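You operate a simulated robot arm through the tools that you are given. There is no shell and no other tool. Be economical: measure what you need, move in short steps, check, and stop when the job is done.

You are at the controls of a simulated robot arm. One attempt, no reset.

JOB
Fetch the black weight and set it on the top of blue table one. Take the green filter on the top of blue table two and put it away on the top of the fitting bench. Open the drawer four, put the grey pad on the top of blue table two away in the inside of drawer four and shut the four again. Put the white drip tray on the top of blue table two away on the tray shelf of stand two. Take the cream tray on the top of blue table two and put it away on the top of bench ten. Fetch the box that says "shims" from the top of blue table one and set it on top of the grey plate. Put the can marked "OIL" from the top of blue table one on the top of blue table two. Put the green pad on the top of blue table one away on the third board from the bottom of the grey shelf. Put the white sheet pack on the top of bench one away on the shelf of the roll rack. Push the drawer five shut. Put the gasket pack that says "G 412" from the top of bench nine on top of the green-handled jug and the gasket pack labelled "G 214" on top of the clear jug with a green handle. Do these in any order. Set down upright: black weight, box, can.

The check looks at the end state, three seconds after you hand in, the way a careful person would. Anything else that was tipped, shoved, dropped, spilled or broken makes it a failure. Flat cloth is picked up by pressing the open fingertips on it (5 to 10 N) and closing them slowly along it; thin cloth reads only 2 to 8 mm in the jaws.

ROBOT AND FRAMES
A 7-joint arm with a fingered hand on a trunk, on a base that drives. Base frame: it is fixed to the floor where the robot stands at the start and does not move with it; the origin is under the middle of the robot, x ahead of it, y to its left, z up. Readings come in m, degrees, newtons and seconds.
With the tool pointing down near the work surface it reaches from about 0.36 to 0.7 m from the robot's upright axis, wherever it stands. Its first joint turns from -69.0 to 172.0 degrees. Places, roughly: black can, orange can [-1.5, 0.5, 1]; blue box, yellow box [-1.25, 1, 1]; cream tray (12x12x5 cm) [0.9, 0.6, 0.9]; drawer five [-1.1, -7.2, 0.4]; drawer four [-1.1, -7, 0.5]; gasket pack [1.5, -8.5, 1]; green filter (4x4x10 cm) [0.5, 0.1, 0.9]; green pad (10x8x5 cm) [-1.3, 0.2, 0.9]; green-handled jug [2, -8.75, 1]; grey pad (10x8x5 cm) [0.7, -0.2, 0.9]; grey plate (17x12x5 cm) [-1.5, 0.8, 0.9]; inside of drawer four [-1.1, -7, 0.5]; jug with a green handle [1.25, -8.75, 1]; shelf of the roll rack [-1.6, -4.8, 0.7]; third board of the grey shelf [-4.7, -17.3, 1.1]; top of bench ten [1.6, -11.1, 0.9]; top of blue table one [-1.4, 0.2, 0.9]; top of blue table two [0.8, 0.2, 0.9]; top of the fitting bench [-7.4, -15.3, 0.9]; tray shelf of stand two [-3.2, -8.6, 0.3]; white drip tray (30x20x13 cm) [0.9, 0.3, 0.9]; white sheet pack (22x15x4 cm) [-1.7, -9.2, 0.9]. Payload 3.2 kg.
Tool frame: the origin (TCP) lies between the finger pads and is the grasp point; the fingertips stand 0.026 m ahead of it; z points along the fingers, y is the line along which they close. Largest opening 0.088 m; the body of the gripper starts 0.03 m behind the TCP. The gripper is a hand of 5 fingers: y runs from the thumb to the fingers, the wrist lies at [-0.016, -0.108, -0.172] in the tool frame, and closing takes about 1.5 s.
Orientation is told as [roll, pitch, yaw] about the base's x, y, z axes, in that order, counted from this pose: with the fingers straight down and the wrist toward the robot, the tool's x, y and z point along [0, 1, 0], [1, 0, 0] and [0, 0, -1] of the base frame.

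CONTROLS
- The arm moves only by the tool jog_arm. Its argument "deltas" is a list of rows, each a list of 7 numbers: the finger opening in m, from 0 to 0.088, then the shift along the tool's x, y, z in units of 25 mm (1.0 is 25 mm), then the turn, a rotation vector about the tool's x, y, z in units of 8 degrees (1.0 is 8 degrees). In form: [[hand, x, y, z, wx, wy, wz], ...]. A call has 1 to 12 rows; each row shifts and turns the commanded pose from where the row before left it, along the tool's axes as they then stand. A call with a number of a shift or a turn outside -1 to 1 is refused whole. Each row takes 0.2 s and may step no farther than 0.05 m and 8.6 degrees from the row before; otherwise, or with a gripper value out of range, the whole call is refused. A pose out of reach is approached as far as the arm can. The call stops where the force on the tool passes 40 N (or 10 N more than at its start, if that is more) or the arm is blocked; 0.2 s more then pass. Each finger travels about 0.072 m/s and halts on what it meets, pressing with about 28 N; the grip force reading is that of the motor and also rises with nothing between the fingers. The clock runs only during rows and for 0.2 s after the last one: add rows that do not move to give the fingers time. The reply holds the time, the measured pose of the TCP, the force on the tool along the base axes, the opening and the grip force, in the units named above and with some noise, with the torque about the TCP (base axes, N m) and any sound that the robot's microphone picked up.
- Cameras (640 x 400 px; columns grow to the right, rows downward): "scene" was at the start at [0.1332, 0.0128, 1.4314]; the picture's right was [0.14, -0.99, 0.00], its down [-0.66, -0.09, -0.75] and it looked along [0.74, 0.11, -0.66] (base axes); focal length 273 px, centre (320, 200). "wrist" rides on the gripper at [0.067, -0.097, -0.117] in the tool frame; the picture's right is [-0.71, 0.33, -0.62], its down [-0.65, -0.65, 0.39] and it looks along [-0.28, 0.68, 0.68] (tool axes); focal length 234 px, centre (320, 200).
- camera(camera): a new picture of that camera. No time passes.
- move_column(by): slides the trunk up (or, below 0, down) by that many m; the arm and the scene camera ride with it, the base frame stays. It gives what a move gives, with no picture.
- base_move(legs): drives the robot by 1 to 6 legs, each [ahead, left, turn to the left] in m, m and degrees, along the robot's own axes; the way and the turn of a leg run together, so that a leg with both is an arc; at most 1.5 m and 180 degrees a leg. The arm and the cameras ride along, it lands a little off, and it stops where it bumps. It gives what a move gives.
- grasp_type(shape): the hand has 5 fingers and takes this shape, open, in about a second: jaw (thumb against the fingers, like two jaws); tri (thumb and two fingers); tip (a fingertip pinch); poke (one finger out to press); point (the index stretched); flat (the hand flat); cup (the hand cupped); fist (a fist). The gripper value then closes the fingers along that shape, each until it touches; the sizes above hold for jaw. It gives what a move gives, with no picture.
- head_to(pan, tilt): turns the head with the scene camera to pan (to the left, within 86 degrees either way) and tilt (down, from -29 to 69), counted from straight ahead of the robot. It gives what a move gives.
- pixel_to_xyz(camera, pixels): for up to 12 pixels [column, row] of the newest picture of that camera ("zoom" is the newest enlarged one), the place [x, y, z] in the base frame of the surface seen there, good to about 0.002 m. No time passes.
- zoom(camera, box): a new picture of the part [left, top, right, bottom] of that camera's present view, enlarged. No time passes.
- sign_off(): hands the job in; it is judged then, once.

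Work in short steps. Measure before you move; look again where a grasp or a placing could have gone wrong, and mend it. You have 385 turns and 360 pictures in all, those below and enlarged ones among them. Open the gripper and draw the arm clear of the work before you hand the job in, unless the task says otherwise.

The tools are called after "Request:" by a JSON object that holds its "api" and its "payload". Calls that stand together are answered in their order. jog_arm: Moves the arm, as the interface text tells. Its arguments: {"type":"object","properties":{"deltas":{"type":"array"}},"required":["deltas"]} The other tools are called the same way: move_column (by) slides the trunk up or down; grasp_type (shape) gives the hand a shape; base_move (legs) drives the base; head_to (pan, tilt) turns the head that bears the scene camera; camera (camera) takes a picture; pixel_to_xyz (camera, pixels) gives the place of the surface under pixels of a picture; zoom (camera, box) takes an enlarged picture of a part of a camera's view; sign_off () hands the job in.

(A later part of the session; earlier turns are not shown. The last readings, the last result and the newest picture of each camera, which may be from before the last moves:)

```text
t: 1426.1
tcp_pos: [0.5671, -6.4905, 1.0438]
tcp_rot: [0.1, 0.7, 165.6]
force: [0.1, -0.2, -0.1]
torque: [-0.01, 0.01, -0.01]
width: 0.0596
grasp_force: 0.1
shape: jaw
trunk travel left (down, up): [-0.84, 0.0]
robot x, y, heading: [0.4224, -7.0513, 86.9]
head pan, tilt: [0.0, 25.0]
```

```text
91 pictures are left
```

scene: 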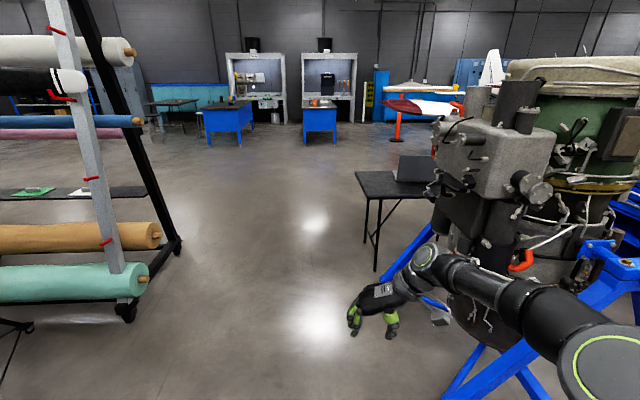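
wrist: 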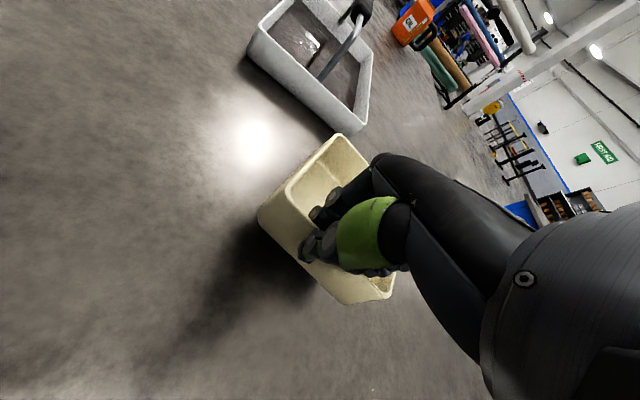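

The engine is close at the right; I shift left 0.3 m before driving north.

Request:
{"api": "base_move", "payload": {"legs": [[0, 0.3, 4], [1.5, 0, 0], [1.5, 0, 0], [1.5, 0, 0], [0.5, 0, 0]]}}

Request:
{"api": "camera", "payload": {"camera": "scene"}}

```text
t: 1452.1
tcp_pos: [0.0302, -1.413, 1.0438]
tcp_rot: [0.2, 0.7, 171.4]
force: [0.6, 0.2, 0.4]
torque: [0.0, 0.02, -0.02]
width: 0.0601
grasp_force: 0.0
shape: jaw
trunk travel left (down, up): [-0.84, 0.0]
robot x, y, heading: [-0.053, -1.9796, 93.0]
head pan, tilt: [0.0, 25.0]
```

```text
90 pictures are left
```

scene: 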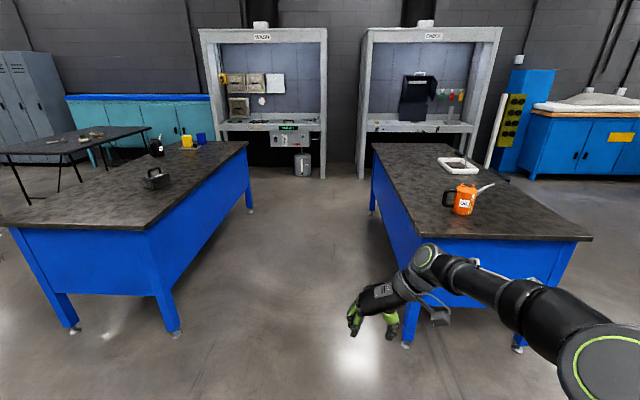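

I raise the hand a little and drive to a spot south-east of the drip tray (1.36,-0.14), facing 135°, so the hand can straddle the bail with a comfortable wrist.

Request:
{"api": "jog_arm", "payload": {"deltas": [[0.088, 0, 0, -0.6, 0, 0, 0.7], [0.088, 0, 0, -0.6, 0, 0, 0.7], [0.088, 0, 0, 0, 0, 0, 0.7], [0.088, 0, 0, 0, 0, 0, 0.7], [0.088, 0, 0, 0, 0, 0, 0.7], [0.088, 0, 0, 0, 0, 0, 0.6], [0.088, 0, 0, 0, 0, 0, 0]]}}

Request:
{"api": "base_move", "payload": {"legs": [[0, 0, -66.4], [1.5, 0, 0], [0.2, 0, 0], [0, 0, 68], [1.08, 0, 0], [0, 0, 40]]}}

Request:
{"api": "head_to", "payload": {"pan": 0, "tilt": 45}}

Request:
{"api": "camera", "payload": {"camera": "scene"}}

```text
t: 1453.7
tcp_pos: [0.0313, -1.4135, 1.0742]
tcp_rot: [-0.2, 0.7, 138.4]
force: [-0.3, -0.6, -0.1]
torque: [0.0, 0.04, -0.01]
width: 0.0873
grasp_force: 0.0
shape: jaw
trunk travel left (down, up): [-0.84, 0.0]
robot x, y, heading: [-0.0547, -1.9841, 92.8]
head pan, tilt: [0.0, 25.0]
```

```text
t: 1474.7
tcp_pos: [1.3169, 0.4252, 1.0733]
tcp_rot: [-0.2, 0.7, 154.3]
force: [-0.2, 0.7, -0.7]
torque: [-0.04, 0.05, -0.02]
width: 0.0876
grasp_force: 0.0
shape: jaw
trunk travel left (down, up): [-0.84, 0.0]
robot x, y, heading: [1.3901, -0.1463, 108.5]
head pan, tilt: [0.0, 25.0]
stopped in leg 6: the robot was blocked; the commanded pose is now the measured one
```

```text
t: 1475.5
tcp_pos: [1.3162, 0.425, 1.0735]
tcp_rot: [-0.3, 0.7, 154.4]
force: [-0.2, 0.2, 0.1]
torque: [0.05, -0.01, 0.02]
width: 0.088
grasp_force: 0.0
shape: jaw
trunk travel left (down, up): [-0.84, 0.0]
robot x, y, heading: [1.3898, -0.1499, 108.2]
head pan, tilt: [0.0, 45.0]
```

```text
89 pictures are left
```

scene: 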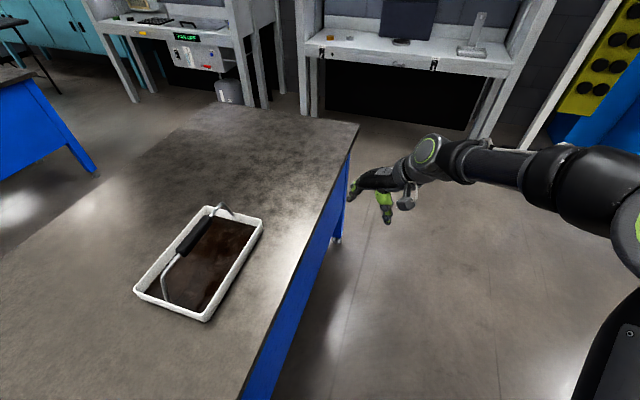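

Something blocks turning here, so I use the spot that worked before: (1.48,0.16) facing 180°, reaching to the right.

Request:
{"api": "base_move", "payload": {"legs": [[0, -0.11, 0], [0, 0, -18], [0.32, 0, 0], [0, 0, 90]]}}

Request:
{"api": "camera", "payload": {"camera": "scene"}}

```text
t: 1483.3
tcp_pos: [0.9219, 0.297, 1.0731]
tcp_rot: [-0.2, 0.6, -131.8]
force: [0.5, -0.8, 0.4]
torque: [-0.02, -0.01, 0.0]
width: 0.0877
grasp_force: 0.1
shape: jaw
trunk travel left (down, up): [-0.84, 0.0]
robot x, y, heading: [1.4888, 0.2102, -177.8]
head pan, tilt: [0.0, 45.0]
```

```text
88 pictures are left
```

scene: 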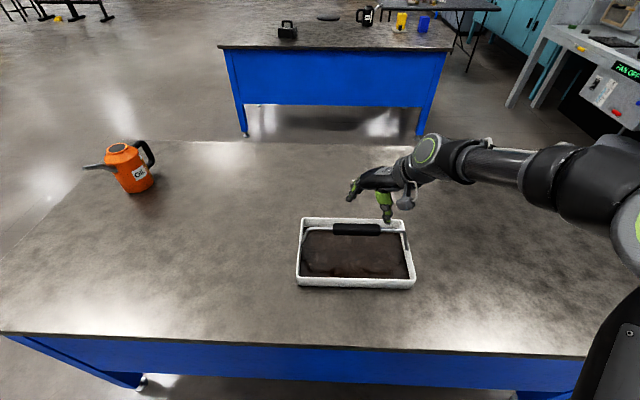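

The hand is right above the bail. I rotate it to yaw 180 and measure the bail bar precisely.

Request:
{"api": "jog_arm", "payload": {"deltas": [[0.088, 0, 0, 0, 0, 0, 0.85], [0.088, 0, 0, 0, 0, 0, 0.85], [0.088, 0, 0, 0, 0, 0, 0.85], [0.088, 0, 0, 0, 0, 0, 0.85], [0.088, 0, 0, 0, 0, 0, 0.85], [0.088, 0, 0, 0, 0, 0, 0.85], [0.088, 0, 0, 0, 0, 0, 0.85], [0.088, 0, 0, 0, 0, 0, 0]]}}

Request:
{"api": "camera", "payload": {"camera": "scene"}}

Request:
{"api": "zoom", "payload": {"camera": "scene", "box": [285, 200, 425, 300]}}

```text
t: 1485.1
tcp_pos: [0.9227, 0.2982, 1.0735]
tcp_rot: [-0.6, 0.3, -179.5]
force: [-1.2, 0.1, -0.1]
torque: [0.01, 0.0, -0.01]
width: 0.0879
grasp_force: 0.1
shape: jaw
trunk travel left (down, up): [-0.84, 0.0]
robot x, y, heading: [1.4931, 0.21, -177.6]
head pan, tilt: [0.0, 45.0]
```

```text
87 pictures are left
```

scene: 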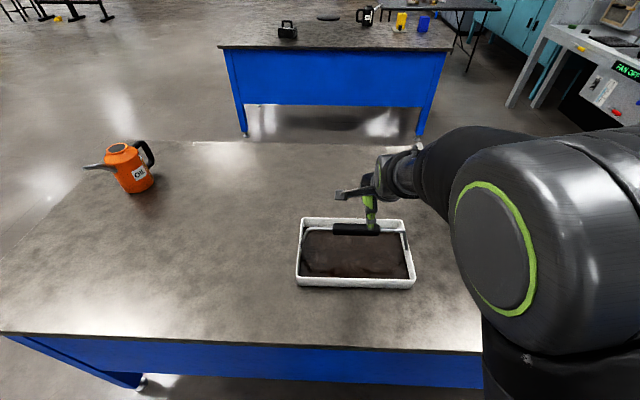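

```text
4.00 times, centred on (355, 250) of scene
```

zoom: 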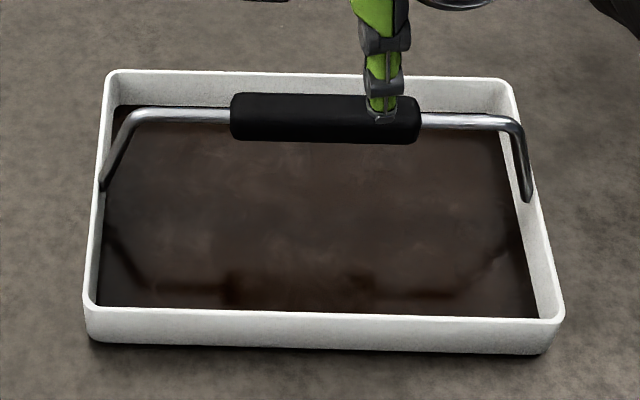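

The elbow starts to swing in; I prefer a slightly positive relative yaw. I turn the base 12° right, shift it, and rotate the hand back accordingly. First the bar's measurements.

Request:
{"api": "pixel_to_xyz", "payload": {"camera": "zoom", "pixels": [[245, 105], [325, 108], [340, 100], [245, 125], [325, 130], [410, 130], [180, 115], [470, 120], [115, 75], [510, 85], [90, 305], [560, 315]]}}

Request:
{"api": "base_move", "payload": {"legs": [[0.02, 0.11, -12]]}}

Request:
{"api": "jog_arm", "payload": {"deltas": [[0.088, 0, 0, 0, 0, 0, -0.75], [0.088, 0, 0, 0, 0, 0, -0.7], [0.088, 0, 0, 0, 0, 0, 0]]}}

Request:
{"api": "camera", "payload": {"camera": "scene"}}

```text
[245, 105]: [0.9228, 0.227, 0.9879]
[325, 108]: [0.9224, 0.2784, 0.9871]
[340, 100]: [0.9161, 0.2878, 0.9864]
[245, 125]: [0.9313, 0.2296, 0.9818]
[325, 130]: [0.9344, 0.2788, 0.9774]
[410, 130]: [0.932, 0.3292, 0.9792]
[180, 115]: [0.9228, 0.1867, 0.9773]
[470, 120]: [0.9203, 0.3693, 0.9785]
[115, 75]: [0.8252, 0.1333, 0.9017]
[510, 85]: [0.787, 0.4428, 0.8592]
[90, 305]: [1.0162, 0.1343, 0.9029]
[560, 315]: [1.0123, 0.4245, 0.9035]
```

```text
t: 1486.3
tcp_pos: [0.928, 0.308, 1.0738]
tcp_rot: [-0.5, 0.3, 168.2]
force: [0.8, 0.1, -0.1]
torque: [-0.02, 0.0, 0.0]
width: 0.0879
grasp_force: 0.1
shape: jaw
trunk travel left (down, up): [-0.84, 0.0]
robot x, y, heading: [1.4602, 0.0998, 169.9]
head pan, tilt: [0.0, 45.0]
```

```text
t: 1487.1
tcp_pos: [0.9265, 0.3067, 1.0725]
tcp_rot: [-0.6, 0.4, 179.8]
force: [0.0, -0.3, 0.1]
torque: [-0.03, -0.04, 0.02]
width: 0.0881
grasp_force: 0.1
shape: jaw
trunk travel left (down, up): [-0.84, 0.0]
robot x, y, heading: [1.4641, 0.0984, 170.0]
head pan, tilt: [0.0, 45.0]
```

```text
85 pictures are left
```

scene: 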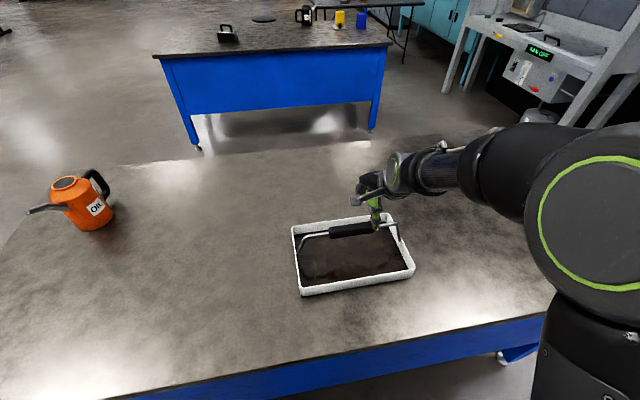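

Bar centre (0.923,0.279,0.976). I centre the hand, lower around it and close.

Request:
{"api": "jog_arm", "payload": {"deltas": [[0.088, 0.55, 0.07, 0.5, 0, 0, 0], [0.088, 0.55, 0.07, 0.7, 0, 0, 0], [0.088, 0, 0, 0.8, 0, 0, 0], [0.088, 0, 0, 0.8, 0, 0, 0], [0.088, 0, 0, 0.8, 0, 0, 0], [0.088, 0, 0, 0.3, 0, 0, 0], [0.088, 0, 0, 0, 0, 0, 0]]}}

Request:
{"api": "zoom", "payload": {"camera": "scene", "box": [285, 170, 445, 300]}}

Request:
{"api": "camera", "payload": {"camera": "wrist"}}

```text
t: 1488.7
tcp_pos: [0.9246, 0.2803, 0.9763]
tcp_rot: [-0.5, 0.4, 179.8]
force: [-0.3, 0.0, -0.5]
torque: [0.03, 0.0, -0.01]
width: 0.0878
grasp_force: 0.1
shape: jaw
trunk travel left (down, up): [-0.84, 0.0]
robot x, y, heading: [1.4644, 0.1007, 169.9]
head pan, tilt: [0.0, 45.0]
```

```text
3.08 times, centred on (365, 235) of scene
```

zoom: 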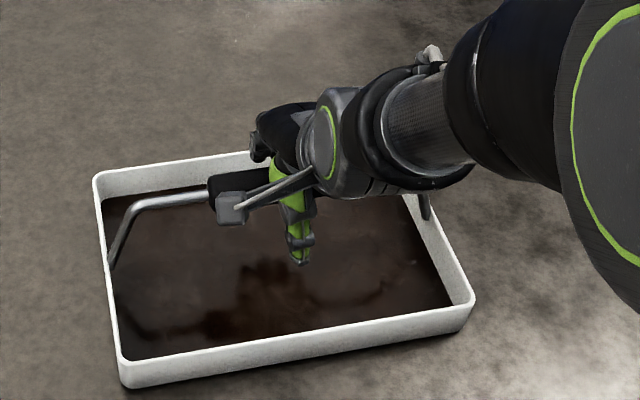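

```text
83 pictures are left
```

wrist: 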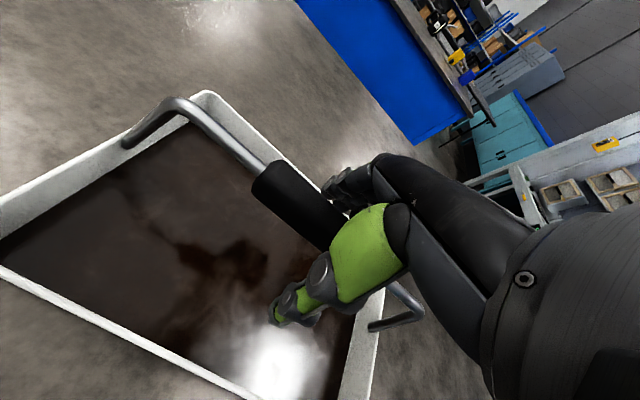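

The bar lies between thumb and fingers. I close and lift very gently by 1.5 cm.

Request:
{"api": "jog_arm", "payload": {"deltas": [[0.06, 0, 0, 0, 0, 0, 0], [0.04, 0, 0, 0, 0, 0, 0], [0.02, 0, 0, 0, 0, 0, 0], [0, 0, 0, 0, 0, 0, 0], [0, 0, 0, 0, 0, 0, 0], [0, 0, 0, 0, 0, 0, 0], [0, 0, 0, 0, 0, 0, 0]]}}

Request:
{"api": "jog_arm", "payload": {"deltas": [[0, 0, 0, -0.15, 0, 0, 0], [0, 0, 0, -0.15, 0, 0, 0], [0, 0, 0, -0.15, 0, 0, 0], [0, 0, 0, -0.15, 0, 0, 0], [0, 0, 0, -0.15, 0, 0, 0], [0, 0, 0, 0, 0, 0, 0]]}}

Request:
{"api": "zoom", "payload": {"camera": "scene", "box": [285, 170, 445, 300]}}

```text
t: 1490.3
tcp_pos: [0.9246, 0.2806, 0.9763]
tcp_rot: [-0.7, 0.6, 179.8]
force: [0.2, 0.0, 1.6]
torque: [-0.04, -0.03, 0.03]
width: 0.0189
grasp_force: 28.0
shape: jaw
trunk travel left (down, up): [-0.84, 0.0]
robot x, y, heading: [1.4614, 0.0999, 169.6]
head pan, tilt: [0.0, 45.0]
```

```text
t: 1491.7
tcp_pos: [0.9237, 0.2808, 0.9938]
tcp_rot: [-0.7, 0.5, 179.8]
force: [0.6, -0.6, -5.0]
torque: [0.01, -0.04, 0.02]
width: 0.0189
grasp_force: 28.6
shape: jaw
trunk travel left (down, up): [-0.84, 0.0]
robot x, y, heading: [1.4611, 0.0965, 170.0]
head pan, tilt: [0.0, 45.0]
```

```text
3.08 times, centred on (365, 235) of scene
```

zoom: 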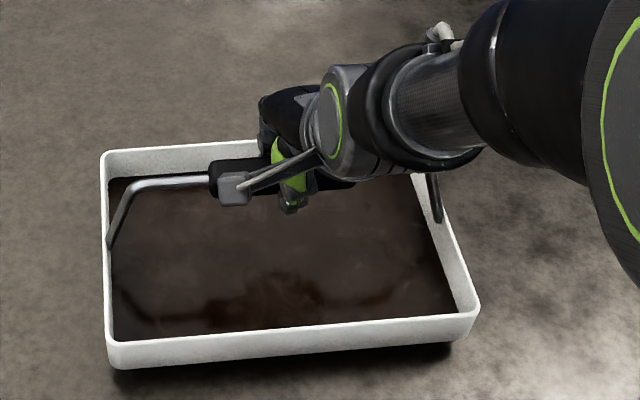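

Lifted, level, 5 N. I raise 5 cm more slowly, back away from the table and head for stand two.

Request:
{"api": "jog_arm", "payload": {"deltas": [[0, 0, 0, -0.25, 0, 0, 0], [0, 0, 0, -0.25, 0, 0, 0], [0, 0, 0, -0.25, 0, 0, 0], [0, 0, 0, -0.25, 0, 0, 0], [0, 0, 0, -0.25, 0, 0, 0], [0, 0, 0, -0.25, 0, 0, 0], [0, 0, 0, -0.25, 0, 0, 0], [0, 0, 0, -0.25, 0, 0, 0], [0, 0, 0, 0, 0, 0, 0]]}}

Request:
{"api": "base_move", "payload": {"legs": [[-0.35, 0, 0]]}}

Request:
{"api": "camera", "payload": {"camera": "scene"}}

Request:
{"api": "pixel_to_xyz", "payload": {"camera": "scene", "pixels": [[310, 255], [420, 240], [315, 288], [425, 280], [340, 250], [365, 270]]}}

```text
t: 1493.7
tcp_pos: [0.9226, 0.2803, 1.0438]
tcp_rot: [-0.6, 0.5, 179.9]
force: [0.1, 0.0, -3.5]
torque: [0.02, 0.02, 0.03]
width: 0.019
grasp_force: 27.7
shape: jaw
trunk travel left (down, up): [-0.84, 0.0]
robot x, y, heading: [1.4646, 0.099, 170.1]
head pan, tilt: [0.0, 45.0]
```

```text
t: 1496.0
tcp_pos: [1.2682, 0.2136, 1.0447]
tcp_rot: [-0.6, 0.4, -179.5]
force: [0.1, 0.1, -3.8]
torque: [0.02, -0.03, 0.01]
width: 0.0189
grasp_force: 27.5
shape: jaw
trunk travel left (down, up): [-0.84, 0.0]
robot x, y, heading: [1.8104, 0.0361, 170.8]
head pan, tilt: [0.0, 45.0]
```

```text
81 pictures are left
```

scene: 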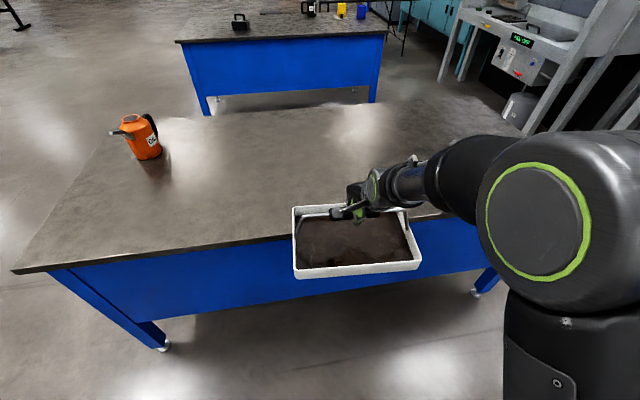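

```text
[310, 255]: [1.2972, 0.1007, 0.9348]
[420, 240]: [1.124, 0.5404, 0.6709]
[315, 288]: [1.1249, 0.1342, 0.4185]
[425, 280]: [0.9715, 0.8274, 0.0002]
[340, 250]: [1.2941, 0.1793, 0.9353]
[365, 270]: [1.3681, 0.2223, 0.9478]
```

Level (oil surface at constant z). I drive on: south, then diagonal to the gap west of the roll rack.

Request:
{"api": "base_move", "payload": {"legs": [[0, 0, 99], [1.0, 0, 0], [0, 0, -56], [1.5, 0, 0], [1.5, 0, 0], [1.5, 0, 0]]}}

Request:
{"api": "head_to", "payload": {"pan": 0, "tilt": 25}}

Request:
{"api": "camera", "payload": {"camera": "scene"}}

```text
t: 1529.1
tcp_pos: [-2.3725, -3.8287, 1.0448]
tcp_rot: [-0.6, 0.5, -133.4]
force: [0.1, -0.6, -3.9]
torque: [0.03, 0.02, 0.03]
width: 0.0191
grasp_force: 28.3
shape: jaw
trunk travel left (down, up): [-0.84, 0.0]
robot x, y, heading: [-1.869, -3.5568, -143.5]
head pan, tilt: [0.0, 45.0]
```

```text
t: 1529.9
tcp_pos: [-2.3702, -3.831, 1.0443]
tcp_rot: [-0.6, 0.6, -133.5]
force: [-0.8, 0.1, -3.5]
torque: [0.0, 0.04, -0.01]
width: 0.019
grasp_force: 28.3
shape: jaw
trunk travel left (down, up): [-0.84, 0.0]
robot x, y, heading: [-1.8683, -3.56, -143.3]
head pan, tilt: [0.0, 25.0]
```

```text
80 pictures are left
```

scene: 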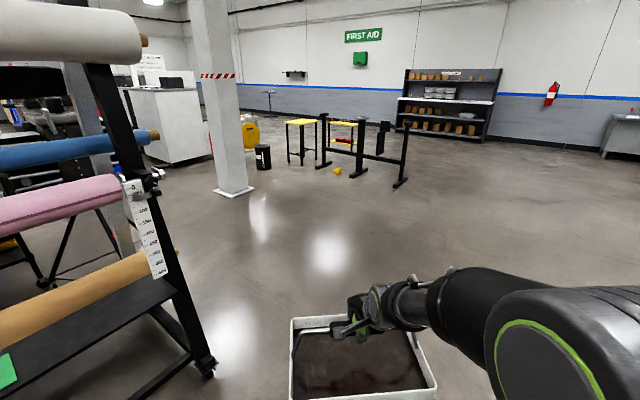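

Past the rack's end: to (-3.3,-4.4), then south.

Request:
{"api": "base_move", "payload": {"legs": [[0, 0, -7], [1.5, 0, 0], [0.15, 0, 0], [0, 0, 62], [1.5, 0, 0]]}}

Request:
{"api": "camera", "payload": {"camera": "scene"}}

```text
t: 1548.6
tcp_pos: [-3.3217, -6.4028, 1.0435]
tcp_rot: [-0.7, 0.5, -78.4]
force: [-0.6, -0.1, -4.6]
torque: [-0.01, 0.03, -0.02]
width: 0.0189
grasp_force: 27.7
shape: jaw
trunk travel left (down, up): [-0.84, 0.0]
robot x, y, heading: [-3.257, -5.8338, -88.1]
head pan, tilt: [0.0, 25.0]
```

```text
79 pictures are left
```

scene: 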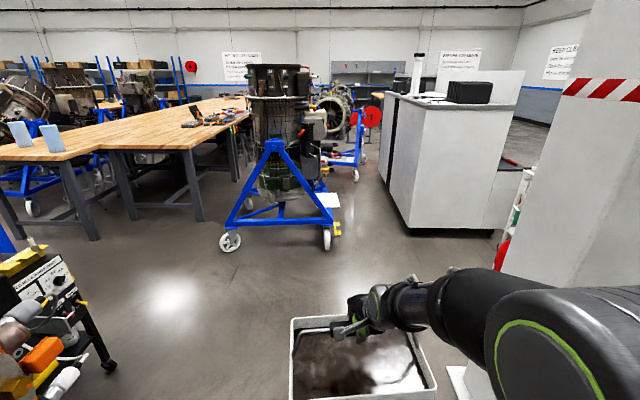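

Stand two is ahead; a light plate on its west side at (325,200) may be the tray shelf. I zoom.

Request:
{"api": "zoom", "payload": {"camera": "scene", "box": [210, 130, 370, 260]}}

Request:
{"api": "pixel_to_xyz", "payload": {"camera": "zoom", "pixels": [[330, 220], [370, 215], [375, 235], [340, 235], [355, 225], [345, 330], [60, 335], [100, 290], [380, 300], [330, 245], [200, 270]]}}

```text
3.08 times, centred on (290, 195) of scene
```

zoom: 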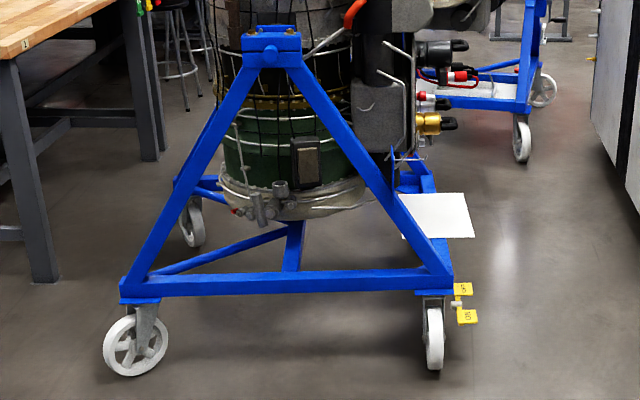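

```text
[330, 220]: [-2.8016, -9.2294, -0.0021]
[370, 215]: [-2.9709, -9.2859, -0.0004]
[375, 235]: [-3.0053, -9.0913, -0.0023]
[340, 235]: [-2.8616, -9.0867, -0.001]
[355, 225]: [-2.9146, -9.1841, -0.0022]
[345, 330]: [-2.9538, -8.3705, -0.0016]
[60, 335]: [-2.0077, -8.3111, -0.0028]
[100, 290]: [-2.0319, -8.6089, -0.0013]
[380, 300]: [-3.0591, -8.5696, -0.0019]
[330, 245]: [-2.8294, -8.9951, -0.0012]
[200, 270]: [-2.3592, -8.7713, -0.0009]
```

The white plate at (437,215) is the shelf. I measure it.

Request:
{"api": "pixel_to_xyz", "payload": {"camera": "zoom", "pixels": [[405, 197], [460, 196], [470, 235], [440, 237], [420, 220], [440, 215], [430, 180], [445, 270], [460, 290], [465, 318], [435, 320], [405, 160]]}}

```text
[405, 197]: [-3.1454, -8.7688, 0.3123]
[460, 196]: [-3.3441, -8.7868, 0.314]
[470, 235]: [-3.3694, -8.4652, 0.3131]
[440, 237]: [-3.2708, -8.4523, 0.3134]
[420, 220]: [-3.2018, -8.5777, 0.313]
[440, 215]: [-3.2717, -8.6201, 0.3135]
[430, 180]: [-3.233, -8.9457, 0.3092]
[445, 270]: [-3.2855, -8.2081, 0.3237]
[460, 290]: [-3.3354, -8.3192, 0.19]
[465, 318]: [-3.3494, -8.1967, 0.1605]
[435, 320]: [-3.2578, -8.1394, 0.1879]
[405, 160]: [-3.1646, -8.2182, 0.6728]
```

Shelf: z 0.313, x -3.14..-3.37, y -8.45..-8.79. I measure engine parts overhanging it and the cabinet corner.

Request:
{"api": "pixel_to_xyz", "payload": {"camera": "zoom", "pixels": [[428, 122], [440, 100], [440, 48], [445, 75], [380, 120], [400, 165], [415, 150], [480, 20]]}}

Request:
{"api": "pixel_to_xyz", "payload": {"camera": "scene", "pixels": [[410, 232], [380, 170], [405, 225], [455, 234], [388, 100], [340, 175], [355, 170]]}}

```text
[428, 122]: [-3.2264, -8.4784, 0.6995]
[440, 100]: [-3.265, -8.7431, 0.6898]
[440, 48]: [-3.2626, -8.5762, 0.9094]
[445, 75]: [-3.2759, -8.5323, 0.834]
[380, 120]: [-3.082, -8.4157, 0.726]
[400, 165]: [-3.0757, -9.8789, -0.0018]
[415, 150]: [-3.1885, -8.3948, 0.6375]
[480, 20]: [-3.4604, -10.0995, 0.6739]
```

```text
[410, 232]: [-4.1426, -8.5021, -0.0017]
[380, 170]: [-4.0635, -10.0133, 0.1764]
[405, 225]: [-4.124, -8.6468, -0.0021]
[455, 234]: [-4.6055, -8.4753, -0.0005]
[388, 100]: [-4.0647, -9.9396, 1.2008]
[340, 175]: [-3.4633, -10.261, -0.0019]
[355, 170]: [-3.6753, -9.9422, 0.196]
```

Fittings hang over the shelf only above z≈0.63, and my hand leans back toward me, so I'll slide the tray in from the west. First I retract the arm 14 cm and lower the trunk so the tray bottom is at ~0.45 m.

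Request:
{"api": "jog_arm", "payload": {"deltas": [[0, 0, -0.4, 0, 0, 0, 0], [0, 0, -0.5, 0, 0, 0, 0], [0, 0, -0.5, 0, 0, 0, 0], [0, 0, -0.5, 0, 0, 0, 0], [0, 0, -0.5, 0, 0, 0, 0], [0, 0, -0.5, 0, 0, 0, 0], [0, 0, -0.5, 0, 0, 0, 0], [0, 0, -0.5, 0, 0, 0, 0], [0, 0, -0.5, 0, 0, 0, 0], [0, 0, -0.4, 0, 0, 0, 0], [0, 0, 0, 0, 0, 0, 0]]}}

Request:
{"api": "camera", "payload": {"camera": "scene"}}

```text
t: 1551.0
tcp_pos: [-3.3463, -6.2865, 1.0448]
tcp_rot: [-0.5, 0.5, -78.5]
force: [0.2, -0.8, -4.5]
torque: [0.0, -0.03, -0.02]
width: 0.0188
grasp_force: 28.5
shape: jaw
trunk travel left (down, up): [-0.84, 0.0]
robot x, y, heading: [-3.2536, -5.8346, -88.4]
head pan, tilt: [0.0, 25.0]
```

```text
77 pictures are left
```

scene: 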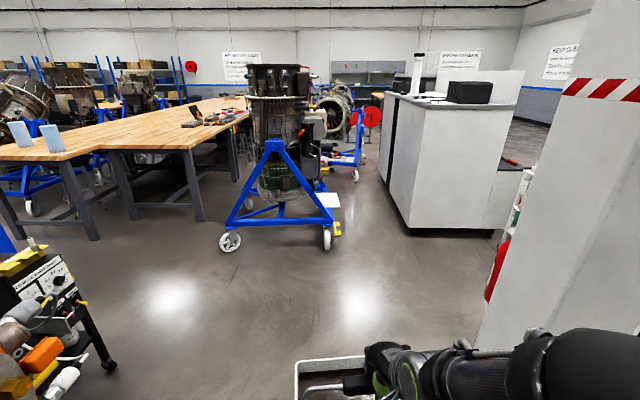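

The elbow is on the pillar's side; I measure how far it sticks out.

Request:
{"api": "head_to", "payload": {"pan": -40, "tilt": 45}}

Request:
{"api": "camera", "payload": {"camera": "scene"}}

```text
t: 1552.1
tcp_pos: [-3.3444, -6.2863, 1.0447]
tcp_rot: [-0.5, 0.5, -78.4]
force: [0.4, 0.4, -3.6]
torque: [0.02, 0.0, 0.0]
width: 0.0185
grasp_force: 28.3
shape: jaw
trunk travel left (down, up): [-0.84, 0.0]
robot x, y, heading: [-3.2567, -5.8368, -88.7]
head pan, tilt: [-40.0, 45.0]
```

```text
76 pictures are left
```

scene: 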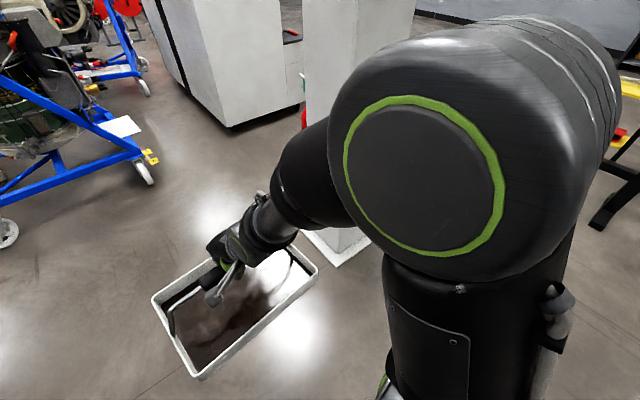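

Request:
{"api": "pixel_to_xyz", "payload": {"camera": "scene", "pixels": [[500, 60], [590, 60], [430, 170], [340, 100], [560, 250], [310, 165], [300, 100], [350, 250], [305, 225], [120, 125]]}}

```text
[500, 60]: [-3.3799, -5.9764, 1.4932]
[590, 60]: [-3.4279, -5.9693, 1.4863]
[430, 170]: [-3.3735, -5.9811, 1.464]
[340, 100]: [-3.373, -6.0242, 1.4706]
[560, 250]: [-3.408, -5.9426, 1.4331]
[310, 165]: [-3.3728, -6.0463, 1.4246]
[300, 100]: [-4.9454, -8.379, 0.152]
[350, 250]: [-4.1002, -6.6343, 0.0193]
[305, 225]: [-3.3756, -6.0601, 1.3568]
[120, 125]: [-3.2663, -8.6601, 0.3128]
```

The elbow is only ~0.2 m out; fine. I lower the trunk 0.475 m and drive down past the pillar.

Request:
{"api": "move_column", "payload": {"by": -0.4}}

Request:
{"api": "move_column", "payload": {"by": -0.075}}

Request:
{"api": "base_move", "payload": {"legs": [[0, 0, -8], [1.5, 0, 0], [0.1, 0, 0]]}}

Request:
{"api": "head_to", "payload": {"pan": 0, "tilt": 40}}

Request:
{"api": "camera", "payload": {"camera": "scene"}}

```text
t: 1555.9
tcp_pos: [-3.3457, -6.2867, 0.6448]
tcp_rot: [-0.6, 0.6, -78.4]
force: [-0.3, -0.3, -3.2]
torque: [0.03, -0.03, -0.02]
width: 0.0188
grasp_force: 28.2
shape: jaw
trunk travel left (down, up): [-0.44, 0.4]
robot x, y, heading: [-3.2567, -5.8383, -88.3]
head pan, tilt: [-40.0, 45.0]
```

```text
t: 1557.0
tcp_pos: [-3.3464, -6.2862, 0.5701]
tcp_rot: [-0.5, 0.5, -78.4]
force: [0.9, 0.5, -4.4]
torque: [0.02, 0.01, 0.0]
width: 0.0187
grasp_force: 27.6
shape: jaw
trunk travel left (down, up): [-0.365, 0.475]
robot x, y, heading: [-3.2578, -5.8337, -88.3]
head pan, tilt: [-40.0, 45.0]
```

```text
t: 1566.0
tcp_pos: [-3.5564, -7.9071, 0.5696]
tcp_rot: [-0.7, 0.4, -85.0]
force: [-0.1, -0.4, -4.4]
torque: [0.0, 0.01, 0.01]
width: 0.0186
grasp_force: 28.3
shape: jaw
trunk travel left (down, up): [-0.365, 0.475]
robot x, y, heading: [-3.4181, -7.4684, -94.6]
head pan, tilt: [-40.0, 45.0]
```

```text
t: 1567.1
tcp_pos: [-3.5559, -7.907, 0.5695]
tcp_rot: [-0.6, 0.5, -84.9]
force: [0.1, -0.4, -4.0]
torque: [0.03, -0.01, 0.01]
width: 0.0188
grasp_force: 28.1
shape: jaw
trunk travel left (down, up): [-0.365, 0.475]
robot x, y, heading: [-3.4158, -7.4728, -94.9]
head pan, tilt: [0.0, 40.0]
```

```text
75 pictures are left
```

scene: 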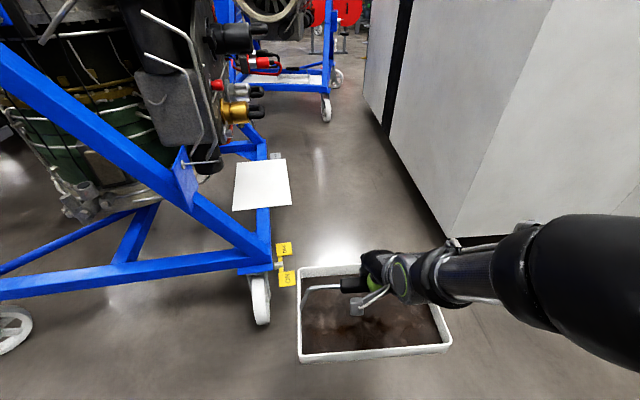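

Excellent view. I measure the plate's corners and the parts above it.

Request:
{"api": "pixel_to_xyz", "payload": {"camera": "scene", "pixels": [[237, 163], [284, 160], [290, 202], [235, 208], [262, 185], [285, 250], [290, 275], [250, 112], [205, 165], [265, 232], [255, 300], [455, 240], [245, 135]]}}

Request:
{"api": "zoom", "payload": {"camera": "scene", "box": [150, 80, 310, 220]}}

```text
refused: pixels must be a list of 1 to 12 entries
```

```text
2.86 times, centred on (230, 150) of scene
```

zoom: 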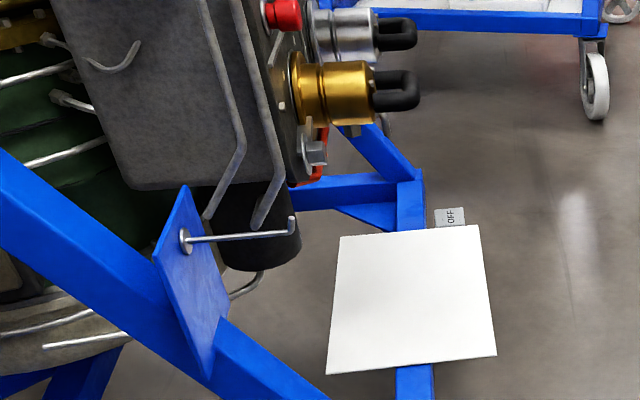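

Request:
{"api": "pixel_to_xyz", "payload": {"camera": "zoom", "pixels": [[345, 240], [475, 228], [493, 352], [330, 370], [410, 300], [395, 90], [280, 230], [395, 50], [405, 200], [415, 385], [290, 380], [270, 260]]}}

```text
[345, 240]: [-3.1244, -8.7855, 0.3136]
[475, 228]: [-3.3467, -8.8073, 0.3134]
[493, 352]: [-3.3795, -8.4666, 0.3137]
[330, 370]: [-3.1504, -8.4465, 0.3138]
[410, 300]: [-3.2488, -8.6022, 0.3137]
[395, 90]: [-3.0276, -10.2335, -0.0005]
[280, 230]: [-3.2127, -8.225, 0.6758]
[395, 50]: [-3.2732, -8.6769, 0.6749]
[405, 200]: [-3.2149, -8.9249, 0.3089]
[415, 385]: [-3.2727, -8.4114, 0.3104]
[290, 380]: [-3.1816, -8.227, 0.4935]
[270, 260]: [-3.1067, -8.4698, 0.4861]
```

Plate: centre (-3.25,-8.627), 0.225 × 0.34 m, turned ~5.5°. I turn to face east (heading ≈-4.5°), back up west, and look.

Request:
{"api": "base_move", "payload": {"legs": [[0, 0, 90.4], [-0.38, 0, 0]]}}

Request:
{"api": "jog_arm", "payload": {"deltas": [[0, 0, -0.4, 0, 0, 0, 0], [0, 0, -0.5, 0, 0, 0, 0], [0, 0, -0.5, 0, 0, 0, 0], [0, 0, -0.5, 0, 0, 0, 0], [0, 0, 0, 0, 0, 0, 0]]}}

Request:
{"api": "move_column", "payload": {"by": -0.108}}

Request:
{"api": "head_to", "payload": {"pan": -30, "tilt": 40}}

Request:
{"api": "camera", "payload": {"camera": "scene"}}

```text
t: 1573.2
tcp_pos: [-3.3651, -7.5824, 0.57]
tcp_rot: [-0.6, 0.5, 1.9]
force: [-1.1, -0.3, -4.8]
torque: [0.02, 0.04, 0.01]
width: 0.0188
grasp_force: 28.4
shape: jaw
trunk travel left (down, up): [-0.365, 0.475]
robot x, y, heading: [-3.7958, -7.4204, -8.0]
head pan, tilt: [0.0, 40.0]
```

```text
t: 1574.4
tcp_pos: [-3.3719, -7.5781, 0.5751]
tcp_rot: [0.6, -1.7, 2.5]
force: [-0.7, 0.0, -3.9]
torque: [-0.03, 0.02, 0.02]
width: 0.0189
grasp_force: 27.8
shape: jaw
out of reach, approached as far as the arm can: row 2, 3, 4
trunk travel left (down, up): [-0.365, 0.475]
robot x, y, heading: [-3.7941, -7.4184, -7.9]
head pan, tilt: [0.0, 40.0]
```

```text
t: 1575.8
tcp_pos: [-3.3703, -7.5786, 0.4672]
tcp_rot: [0.7, -1.8, 2.7]
force: [0.0, 0.2, -4.5]
torque: [0.0, 0.0, 0.0]
width: 0.0189
grasp_force: 27.9
shape: jaw
trunk travel left (down, up): [-0.257, 0.583]
robot x, y, heading: [-3.7931, -7.4152, -8.2]
head pan, tilt: [0.0, 40.0]
```

```text
t: 1576.7
tcp_pos: [-3.3715, -7.5782, 0.4668]
tcp_rot: [0.6, -1.8, 2.6]
force: [-0.9, -0.2, -4.2]
torque: [-0.01, 0.01, -0.03]
width: 0.0187
grasp_force: 28.1
shape: jaw
trunk travel left (down, up): [-0.257, 0.583]
robot x, y, heading: [-3.7931, -7.4184, -8.2]
head pan, tilt: [-30.0, 40.0]
```

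```text
73 pictures are left
```

scene: 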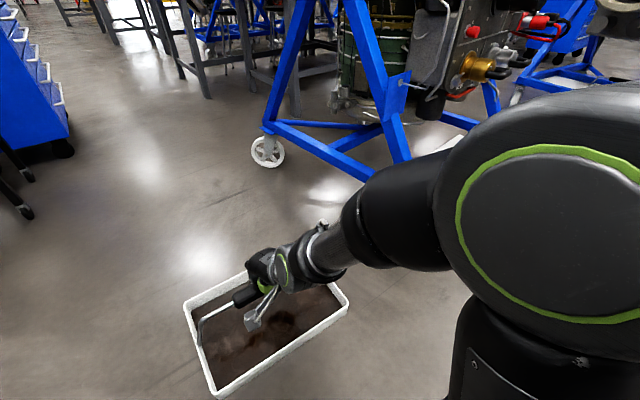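

Reach is at its minimum, fine. I step back, slide south past the A-frame leg, ease forward, and check.

Request:
{"api": "base_move", "payload": {"legs": [[-0.065, 0, 3], [0, -0.8, 0]]}}

Request:
{"api": "camera", "payload": {"camera": "scene"}}

```text
t: 1581.6
tcp_pos: [-3.5047, -8.3433, 0.4666]
tcp_rot: [0.6, -1.8, 3.0]
force: [1.2, 4.1, -4.1]
torque: [-0.21, 0.1, -0.01]
width: 0.0188
grasp_force: 27.5
shape: jaw
trunk travel left (down, up): [-0.257, 0.583]
robot x, y, heading: [-3.9284, -8.1873, -7.6]
head pan, tilt: [-30.0, 40.0]
```

```text
72 pictures are left
```

scene: 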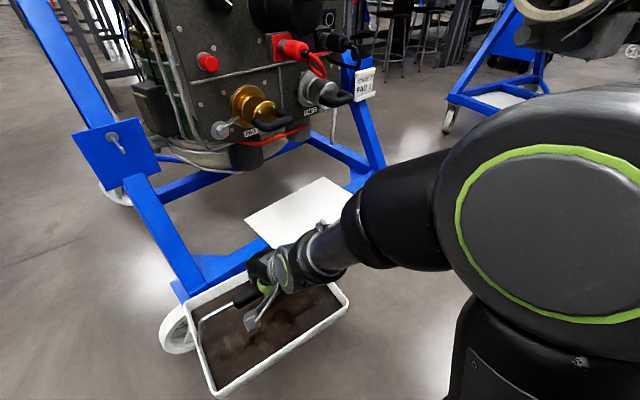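

There's a 4 N side force; I check whether it is steady contact.

Request:
{"api": "jog_arm", "payload": {"deltas": [[0, 0, 0, 0, 0, 0, 0], [0, 0, 0, 0, 0, 0, 0]]}}

Request:
{"api": "zoom", "payload": {"camera": "scene", "box": [150, 230, 370, 400]}}

Request:
{"api": "pixel_to_xyz", "payload": {"camera": "zoom", "pixels": [[95, 145], [120, 215], [160, 110], [470, 150], [160, 370], [75, 130], [200, 90], [430, 140], [60, 220]]}}

```text
t: 1582.2
tcp_pos: [-3.5054, -8.3435, 0.4667]
tcp_rot: [0.6, -1.9, 2.8]
force: [1.2, 0.0, -4.0]
torque: [-0.03, 0.03, 0.01]
width: 0.0188
grasp_force: 28.0
shape: jaw
trunk travel left (down, up): [-0.257, 0.583]
robot x, y, heading: [-3.9287, -8.1861, -7.7]
head pan, tilt: [-30.0, 40.0]
```

```text
2.35 times, centred on (260, 315) of scene
```

zoom: 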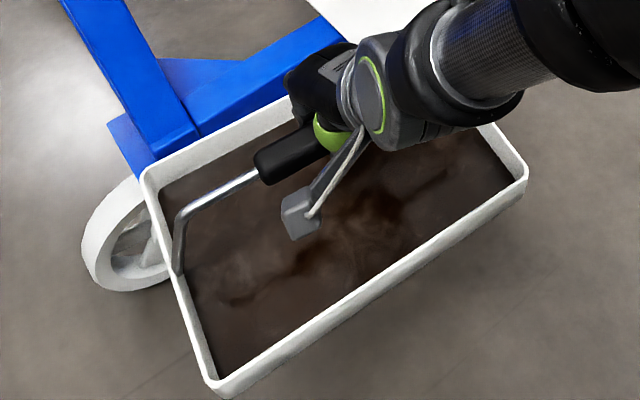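

```text
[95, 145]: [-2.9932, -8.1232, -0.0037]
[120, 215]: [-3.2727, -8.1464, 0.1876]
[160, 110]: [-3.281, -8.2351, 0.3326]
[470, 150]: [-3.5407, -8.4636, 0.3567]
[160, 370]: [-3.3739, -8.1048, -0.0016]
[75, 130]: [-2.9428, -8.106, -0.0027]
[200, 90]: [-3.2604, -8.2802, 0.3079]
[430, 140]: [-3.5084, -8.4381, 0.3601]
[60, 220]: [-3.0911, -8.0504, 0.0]
```

No steady contact. I ease forward 0.12 m (tray stays above the frame corner) and slide on south 0.27 m.

Request:
{"api": "base_move", "payload": {"legs": [[0.11, 0, 2], [0, -0.26, 0]]}}

Request:
{"api": "head_to", "payload": {"pan": -10, "tilt": 45}}

Request:
{"api": "camera", "payload": {"camera": "scene"}}

```text
t: 1584.8
tcp_pos: [-3.3991, -8.5761, 0.4658]
tcp_rot: [0.6, -1.6, 4.6]
force: [0.0, 0.1, -4.2]
torque: [-0.02, 0.0, -0.02]
width: 0.019
grasp_force: 28.0
shape: jaw
trunk travel left (down, up): [-0.257, 0.583]
robot x, y, heading: [-3.8289, -8.4311, -6.2]
head pan, tilt: [-30.0, 40.0]
stopped in leg 2: the robot was blocked; the commanded pose is now the measured one
```

```text
t: 1585.6
tcp_pos: [-3.3988, -8.5749, 0.4657]
tcp_rot: [0.6, -1.7, 4.5]
force: [-0.1, -1.0, -4.6]
torque: [0.01, 0.05, 0.02]
width: 0.0189
grasp_force: 27.9
shape: jaw
trunk travel left (down, up): [-0.257, 0.583]
robot x, y, heading: [-3.8275, -8.4279, -6.2]
head pan, tilt: [-10.0, 45.0]
```

```text
70 pictures are left
```

scene: 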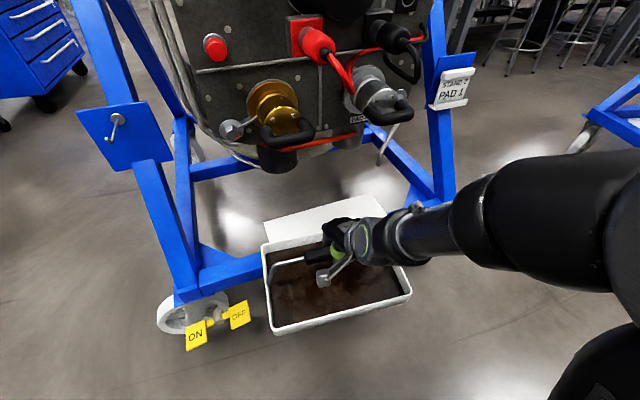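

My base touched the cabinet corner. Moving forward frees it: ahead 0.1 m, then 5 cm right.

Request:
{"api": "base_move", "payload": {"legs": [[0.1, 0, 0], [0, -0.05, 0.5]]}}

Request:
{"api": "camera", "payload": {"camera": "scene"}}

```text
t: 1587.3
tcp_pos: [-3.3053, -8.631, 0.4664]
tcp_rot: [0.6, -1.7, 4.9]
force: [0.6, 0.0, -4.0]
torque: [0.02, 0.05, 0.01]
width: 0.0186
grasp_force: 28.0
shape: jaw
trunk travel left (down, up): [-0.257, 0.583]
robot x, y, heading: [-3.7316, -8.4897, -5.4]
head pan, tilt: [-10.0, 45.0]
```

```text
69 pictures are left
```

scene: 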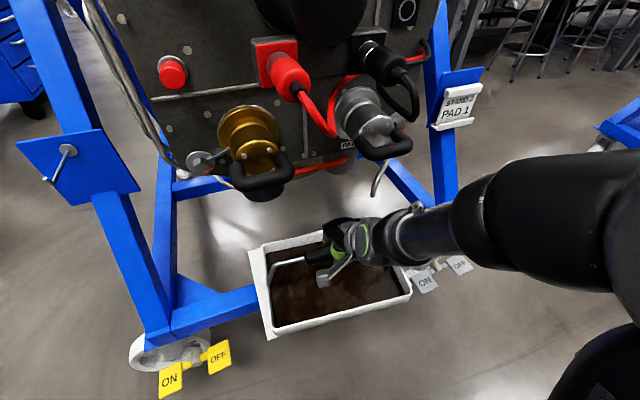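

Nearly there. 4 cm more ahead, then I look closely.

Request:
{"api": "base_move", "payload": {"legs": [[0.042, 0, 0]]}}

Request:
{"api": "zoom", "payload": {"camera": "scene", "box": [220, 180, 460, 350]}}

Request:
{"api": "pixel_to_xyz", "payload": {"camera": "zoom", "pixels": [[85, 180], [110, 345], [420, 245], [115, 370], [90, 200], [415, 265], [80, 165]]}}

```text
t: 1588.2
tcp_pos: [-3.2637, -8.6363, 0.4659]
tcp_rot: [0.6, -1.6, 4.9]
force: [0.4, 0.0, -4.4]
torque: [-0.03, 0.01, 0.0]
width: 0.0191
grasp_force: 27.6
shape: jaw
trunk travel left (down, up): [-0.257, 0.583]
robot x, y, heading: [-3.694, -8.4944, -5.9]
head pan, tilt: [-10.0, 45.0]
```

```text
2.35 times, centred on (340, 265) of scene
```

zoom: 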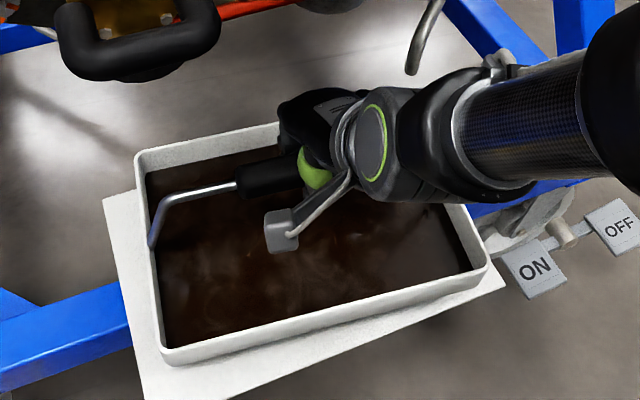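

```text
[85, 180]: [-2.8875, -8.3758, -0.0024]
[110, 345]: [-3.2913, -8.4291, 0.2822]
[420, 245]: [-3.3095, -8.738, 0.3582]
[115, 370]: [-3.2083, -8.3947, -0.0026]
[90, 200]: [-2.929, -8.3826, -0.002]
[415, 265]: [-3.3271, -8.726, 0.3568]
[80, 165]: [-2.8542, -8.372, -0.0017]
```

Flush with the plate's west edge; I move 1.2 cm further in, level the hand, and lower 3 cm with the trunk.

Request:
{"api": "jog_arm", "payload": {"deltas": [[0, -0.2, 0.25, 0, 0.1, 0, 0], [0, 0, 0.25, 0, 0.1, 0, 0], [0, 0, 0, 0, 0, 0, 0]]}}

Request:
{"api": "move_column", "payload": {"by": -0.03}}

Request:
{"api": "zoom", "payload": {"camera": "scene", "box": [220, 180, 460, 350]}}

```text
t: 1589.0
tcp_pos: [-3.2513, -8.6409, 0.466]
tcp_rot: [0.6, 0.0, 4.9]
force: [0.4, 0.8, -5.3]
torque: [0.0, 0.04, 0.03]
width: 0.0191
grasp_force: 28.4
shape: jaw
trunk travel left (down, up): [-0.257, 0.583]
robot x, y, heading: [-3.6876, -8.4929, -5.7]
head pan, tilt: [-10.0, 45.0]
```

```text
t: 1589.7
tcp_pos: [-3.2512, -8.6415, 0.4362]
tcp_rot: [0.6, 0.0, 5.0]
force: [-0.9, -0.5, -2.9]
torque: [0.07, 0.06, 0.0]
width: 0.0189
grasp_force: 28.2
shape: jaw
trunk travel left (down, up): [-0.227, 0.613]
robot x, y, heading: [-3.6926, -8.493, -5.9]
head pan, tilt: [-10.0, 45.0]
```

```text
2.35 times, centred on (340, 265) of scene
```

zoom: 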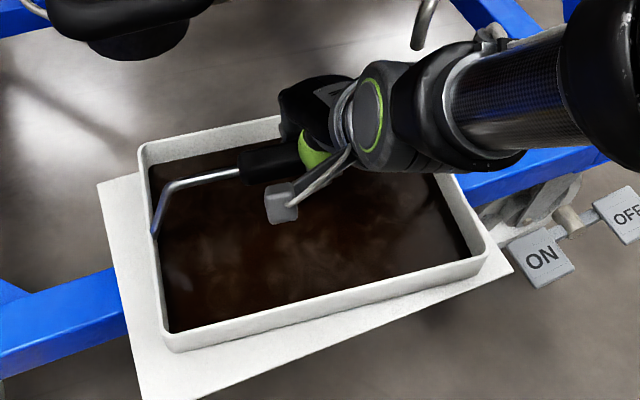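

The tray is over the plate with margin all round. I lower 5 mm more to contact.

Request:
{"api": "move_column", "payload": {"by": -0.004}}

Request:
{"api": "jog_arm", "payload": {"deltas": [[0, 0, 0, 0.06, 0, 0, 0], [0, 0, 0, 0, 0, 0, 0]]}}

```text
t: 1590.2
tcp_pos: [-3.2516, -8.6414, 0.4316]
tcp_rot: [0.5, -0.1, 4.9]
force: [-0.4, -0.1, -2.7]
torque: [0.16, 0.09, -0.03]
width: 0.019
grasp_force: 28.0
shape: jaw
trunk travel left (down, up): [-0.223, 0.617]
robot x, y, heading: [-3.688, -8.4931, -5.6]
head pan, tilt: [-10.0, 45.0]
```

```text
t: 1590.8
tcp_pos: [-3.2507, -8.6409, 0.4304]
tcp_rot: [0.6, -0.2, 4.8]
force: [-0.4, -0.6, -2.3]
torque: [0.22, 0.14, 0.01]
width: 0.0191
grasp_force: 28.2
shape: jaw
trunk travel left (down, up): [-0.223, 0.617]
robot x, y, heading: [-3.6942, -8.4941, -5.8]
head pan, tilt: [-10.0, 45.0]
```

One edge touches; 3 mm more until the weight is off.

Request:
{"api": "jog_arm", "payload": {"deltas": [[0, 0, 0, 0.06, 0, 0, 0], [0, 0, 0, 0.06, 0, 0, 0], [0, 0, 0, 0, 0, 0, 0]]}}

Request:
{"api": "zoom", "payload": {"camera": "scene", "box": [220, 180, 460, 350]}}

```text
t: 1591.6
tcp_pos: [-3.2507, -8.6414, 0.4284]
tcp_rot: [0.7, -0.2, 4.9]
force: [2.7, 0.3, 0.8]
torque: [0.18, 0.24, -0.06]
width: 0.0196
grasp_force: 27.6
shape: jaw
trunk travel left (down, up): [-0.223, 0.617]
robot x, y, heading: [-3.6901, -8.4935, -5.5]
head pan, tilt: [-10.0, 45.0]
```

```text
2.35 times, centred on (340, 265) of scene
```

zoom: 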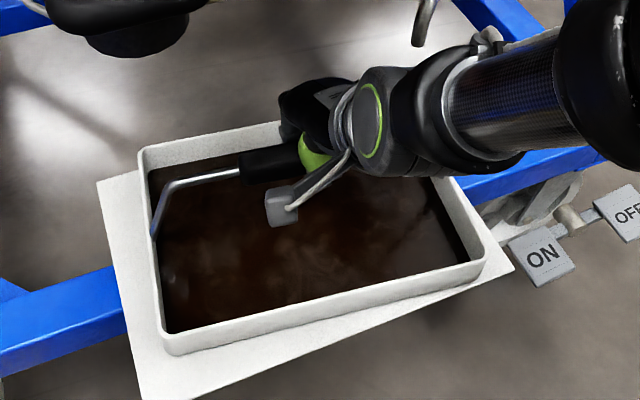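

It rests on the shelf. I open the hand slowly.

Request:
{"api": "jog_arm", "payload": {"deltas": [[0.025, 0, 0, 0, 0, 0, 0], [0.03, 0, 0, 0, 0, 0, 0], [0.04, 0, 0, 0, 0, 0, 0], [0.055, 0, 0, 0, 0, 0, 0], [0.07, 0, 0, 0, 0, 0, 0], [0.07, 0, 0, 0, 0, 0, 0], [0.07, 0, 0, 0, 0, 0, 0]]}}

Request:
{"api": "camera", "payload": {"camera": "wrist"}}

Request:
{"api": "camera", "payload": {"camera": "scene"}}

```text
t: 1593.2
tcp_pos: [-3.2508, -8.6412, 0.4277]
tcp_rot: [0.6, -0.1, 4.9]
force: [0.7, 0.0, 0.0]
torque: [0.01, -0.05, -0.01]
width: 0.0694
grasp_force: 0.0
shape: jaw
trunk travel left (down, up): [-0.223, 0.617]
robot x, y, heading: [-3.6918, -8.4927, -5.9]
head pan, tilt: [-10.0, 45.0]
```

```text
65 pictures are left
```

wrist: 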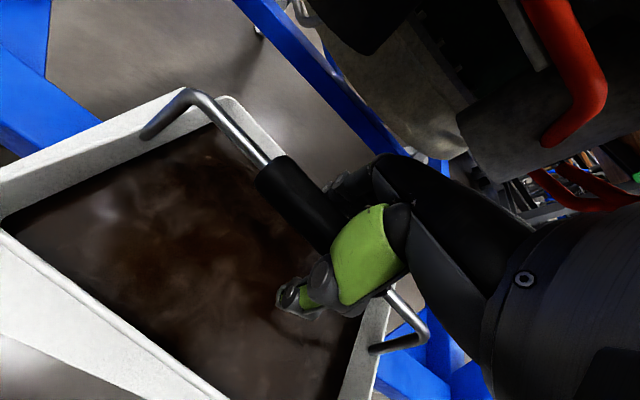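

```text
64 pictures are left
```

scene: 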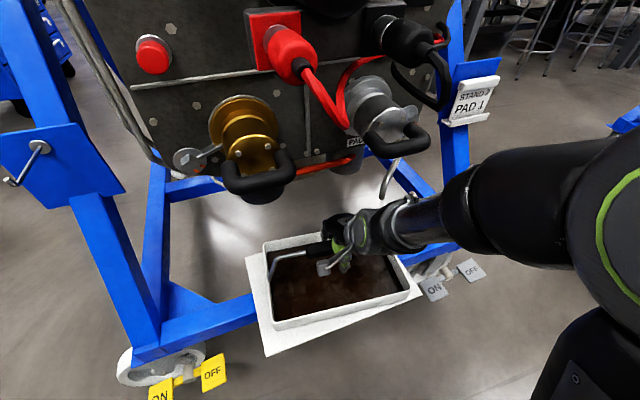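

I rise in small steps, watching the force because of the fittings above.

Request:
{"api": "jog_arm", "payload": {"deltas": [[0.07, 0, 0, -0.2, 0, 0, 0], [0.07, 0, -0.1, -0.2, 0, 0, 0], [0.07, 0, -0.1, -0.2, 0, 0, 0], [0.07, 0, -0.1, -0.2, 0, 0, 0], [0.07, 0, 0, 0, 0, 0, 0]]}}

Request:
{"api": "zoom", "payload": {"camera": "scene", "box": [200, 100, 460, 330]}}

```text
t: 1594.4
tcp_pos: [-3.2627, -8.6355, 0.4398]
tcp_rot: [2.3, 1.6, 6.3]
force: [0.0, -0.2, -0.6]
torque: [0.0, 0.01, 0.03]
width: 0.0696
grasp_force: 0.0
shape: jaw
out of reach, approached as far as the arm can: row 4
trunk travel left (down, up): [-0.223, 0.617]
robot x, y, heading: [-3.6899, -8.4957, -5.6]
head pan, tilt: [-10.0, 45.0]
```

```text
1.74 times, centred on (330, 215) of scene
```

zoom: 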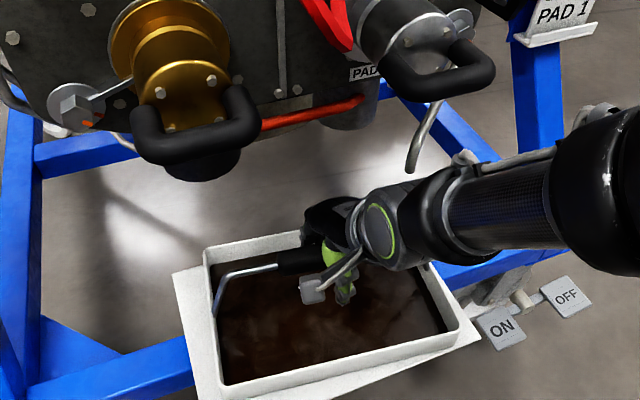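

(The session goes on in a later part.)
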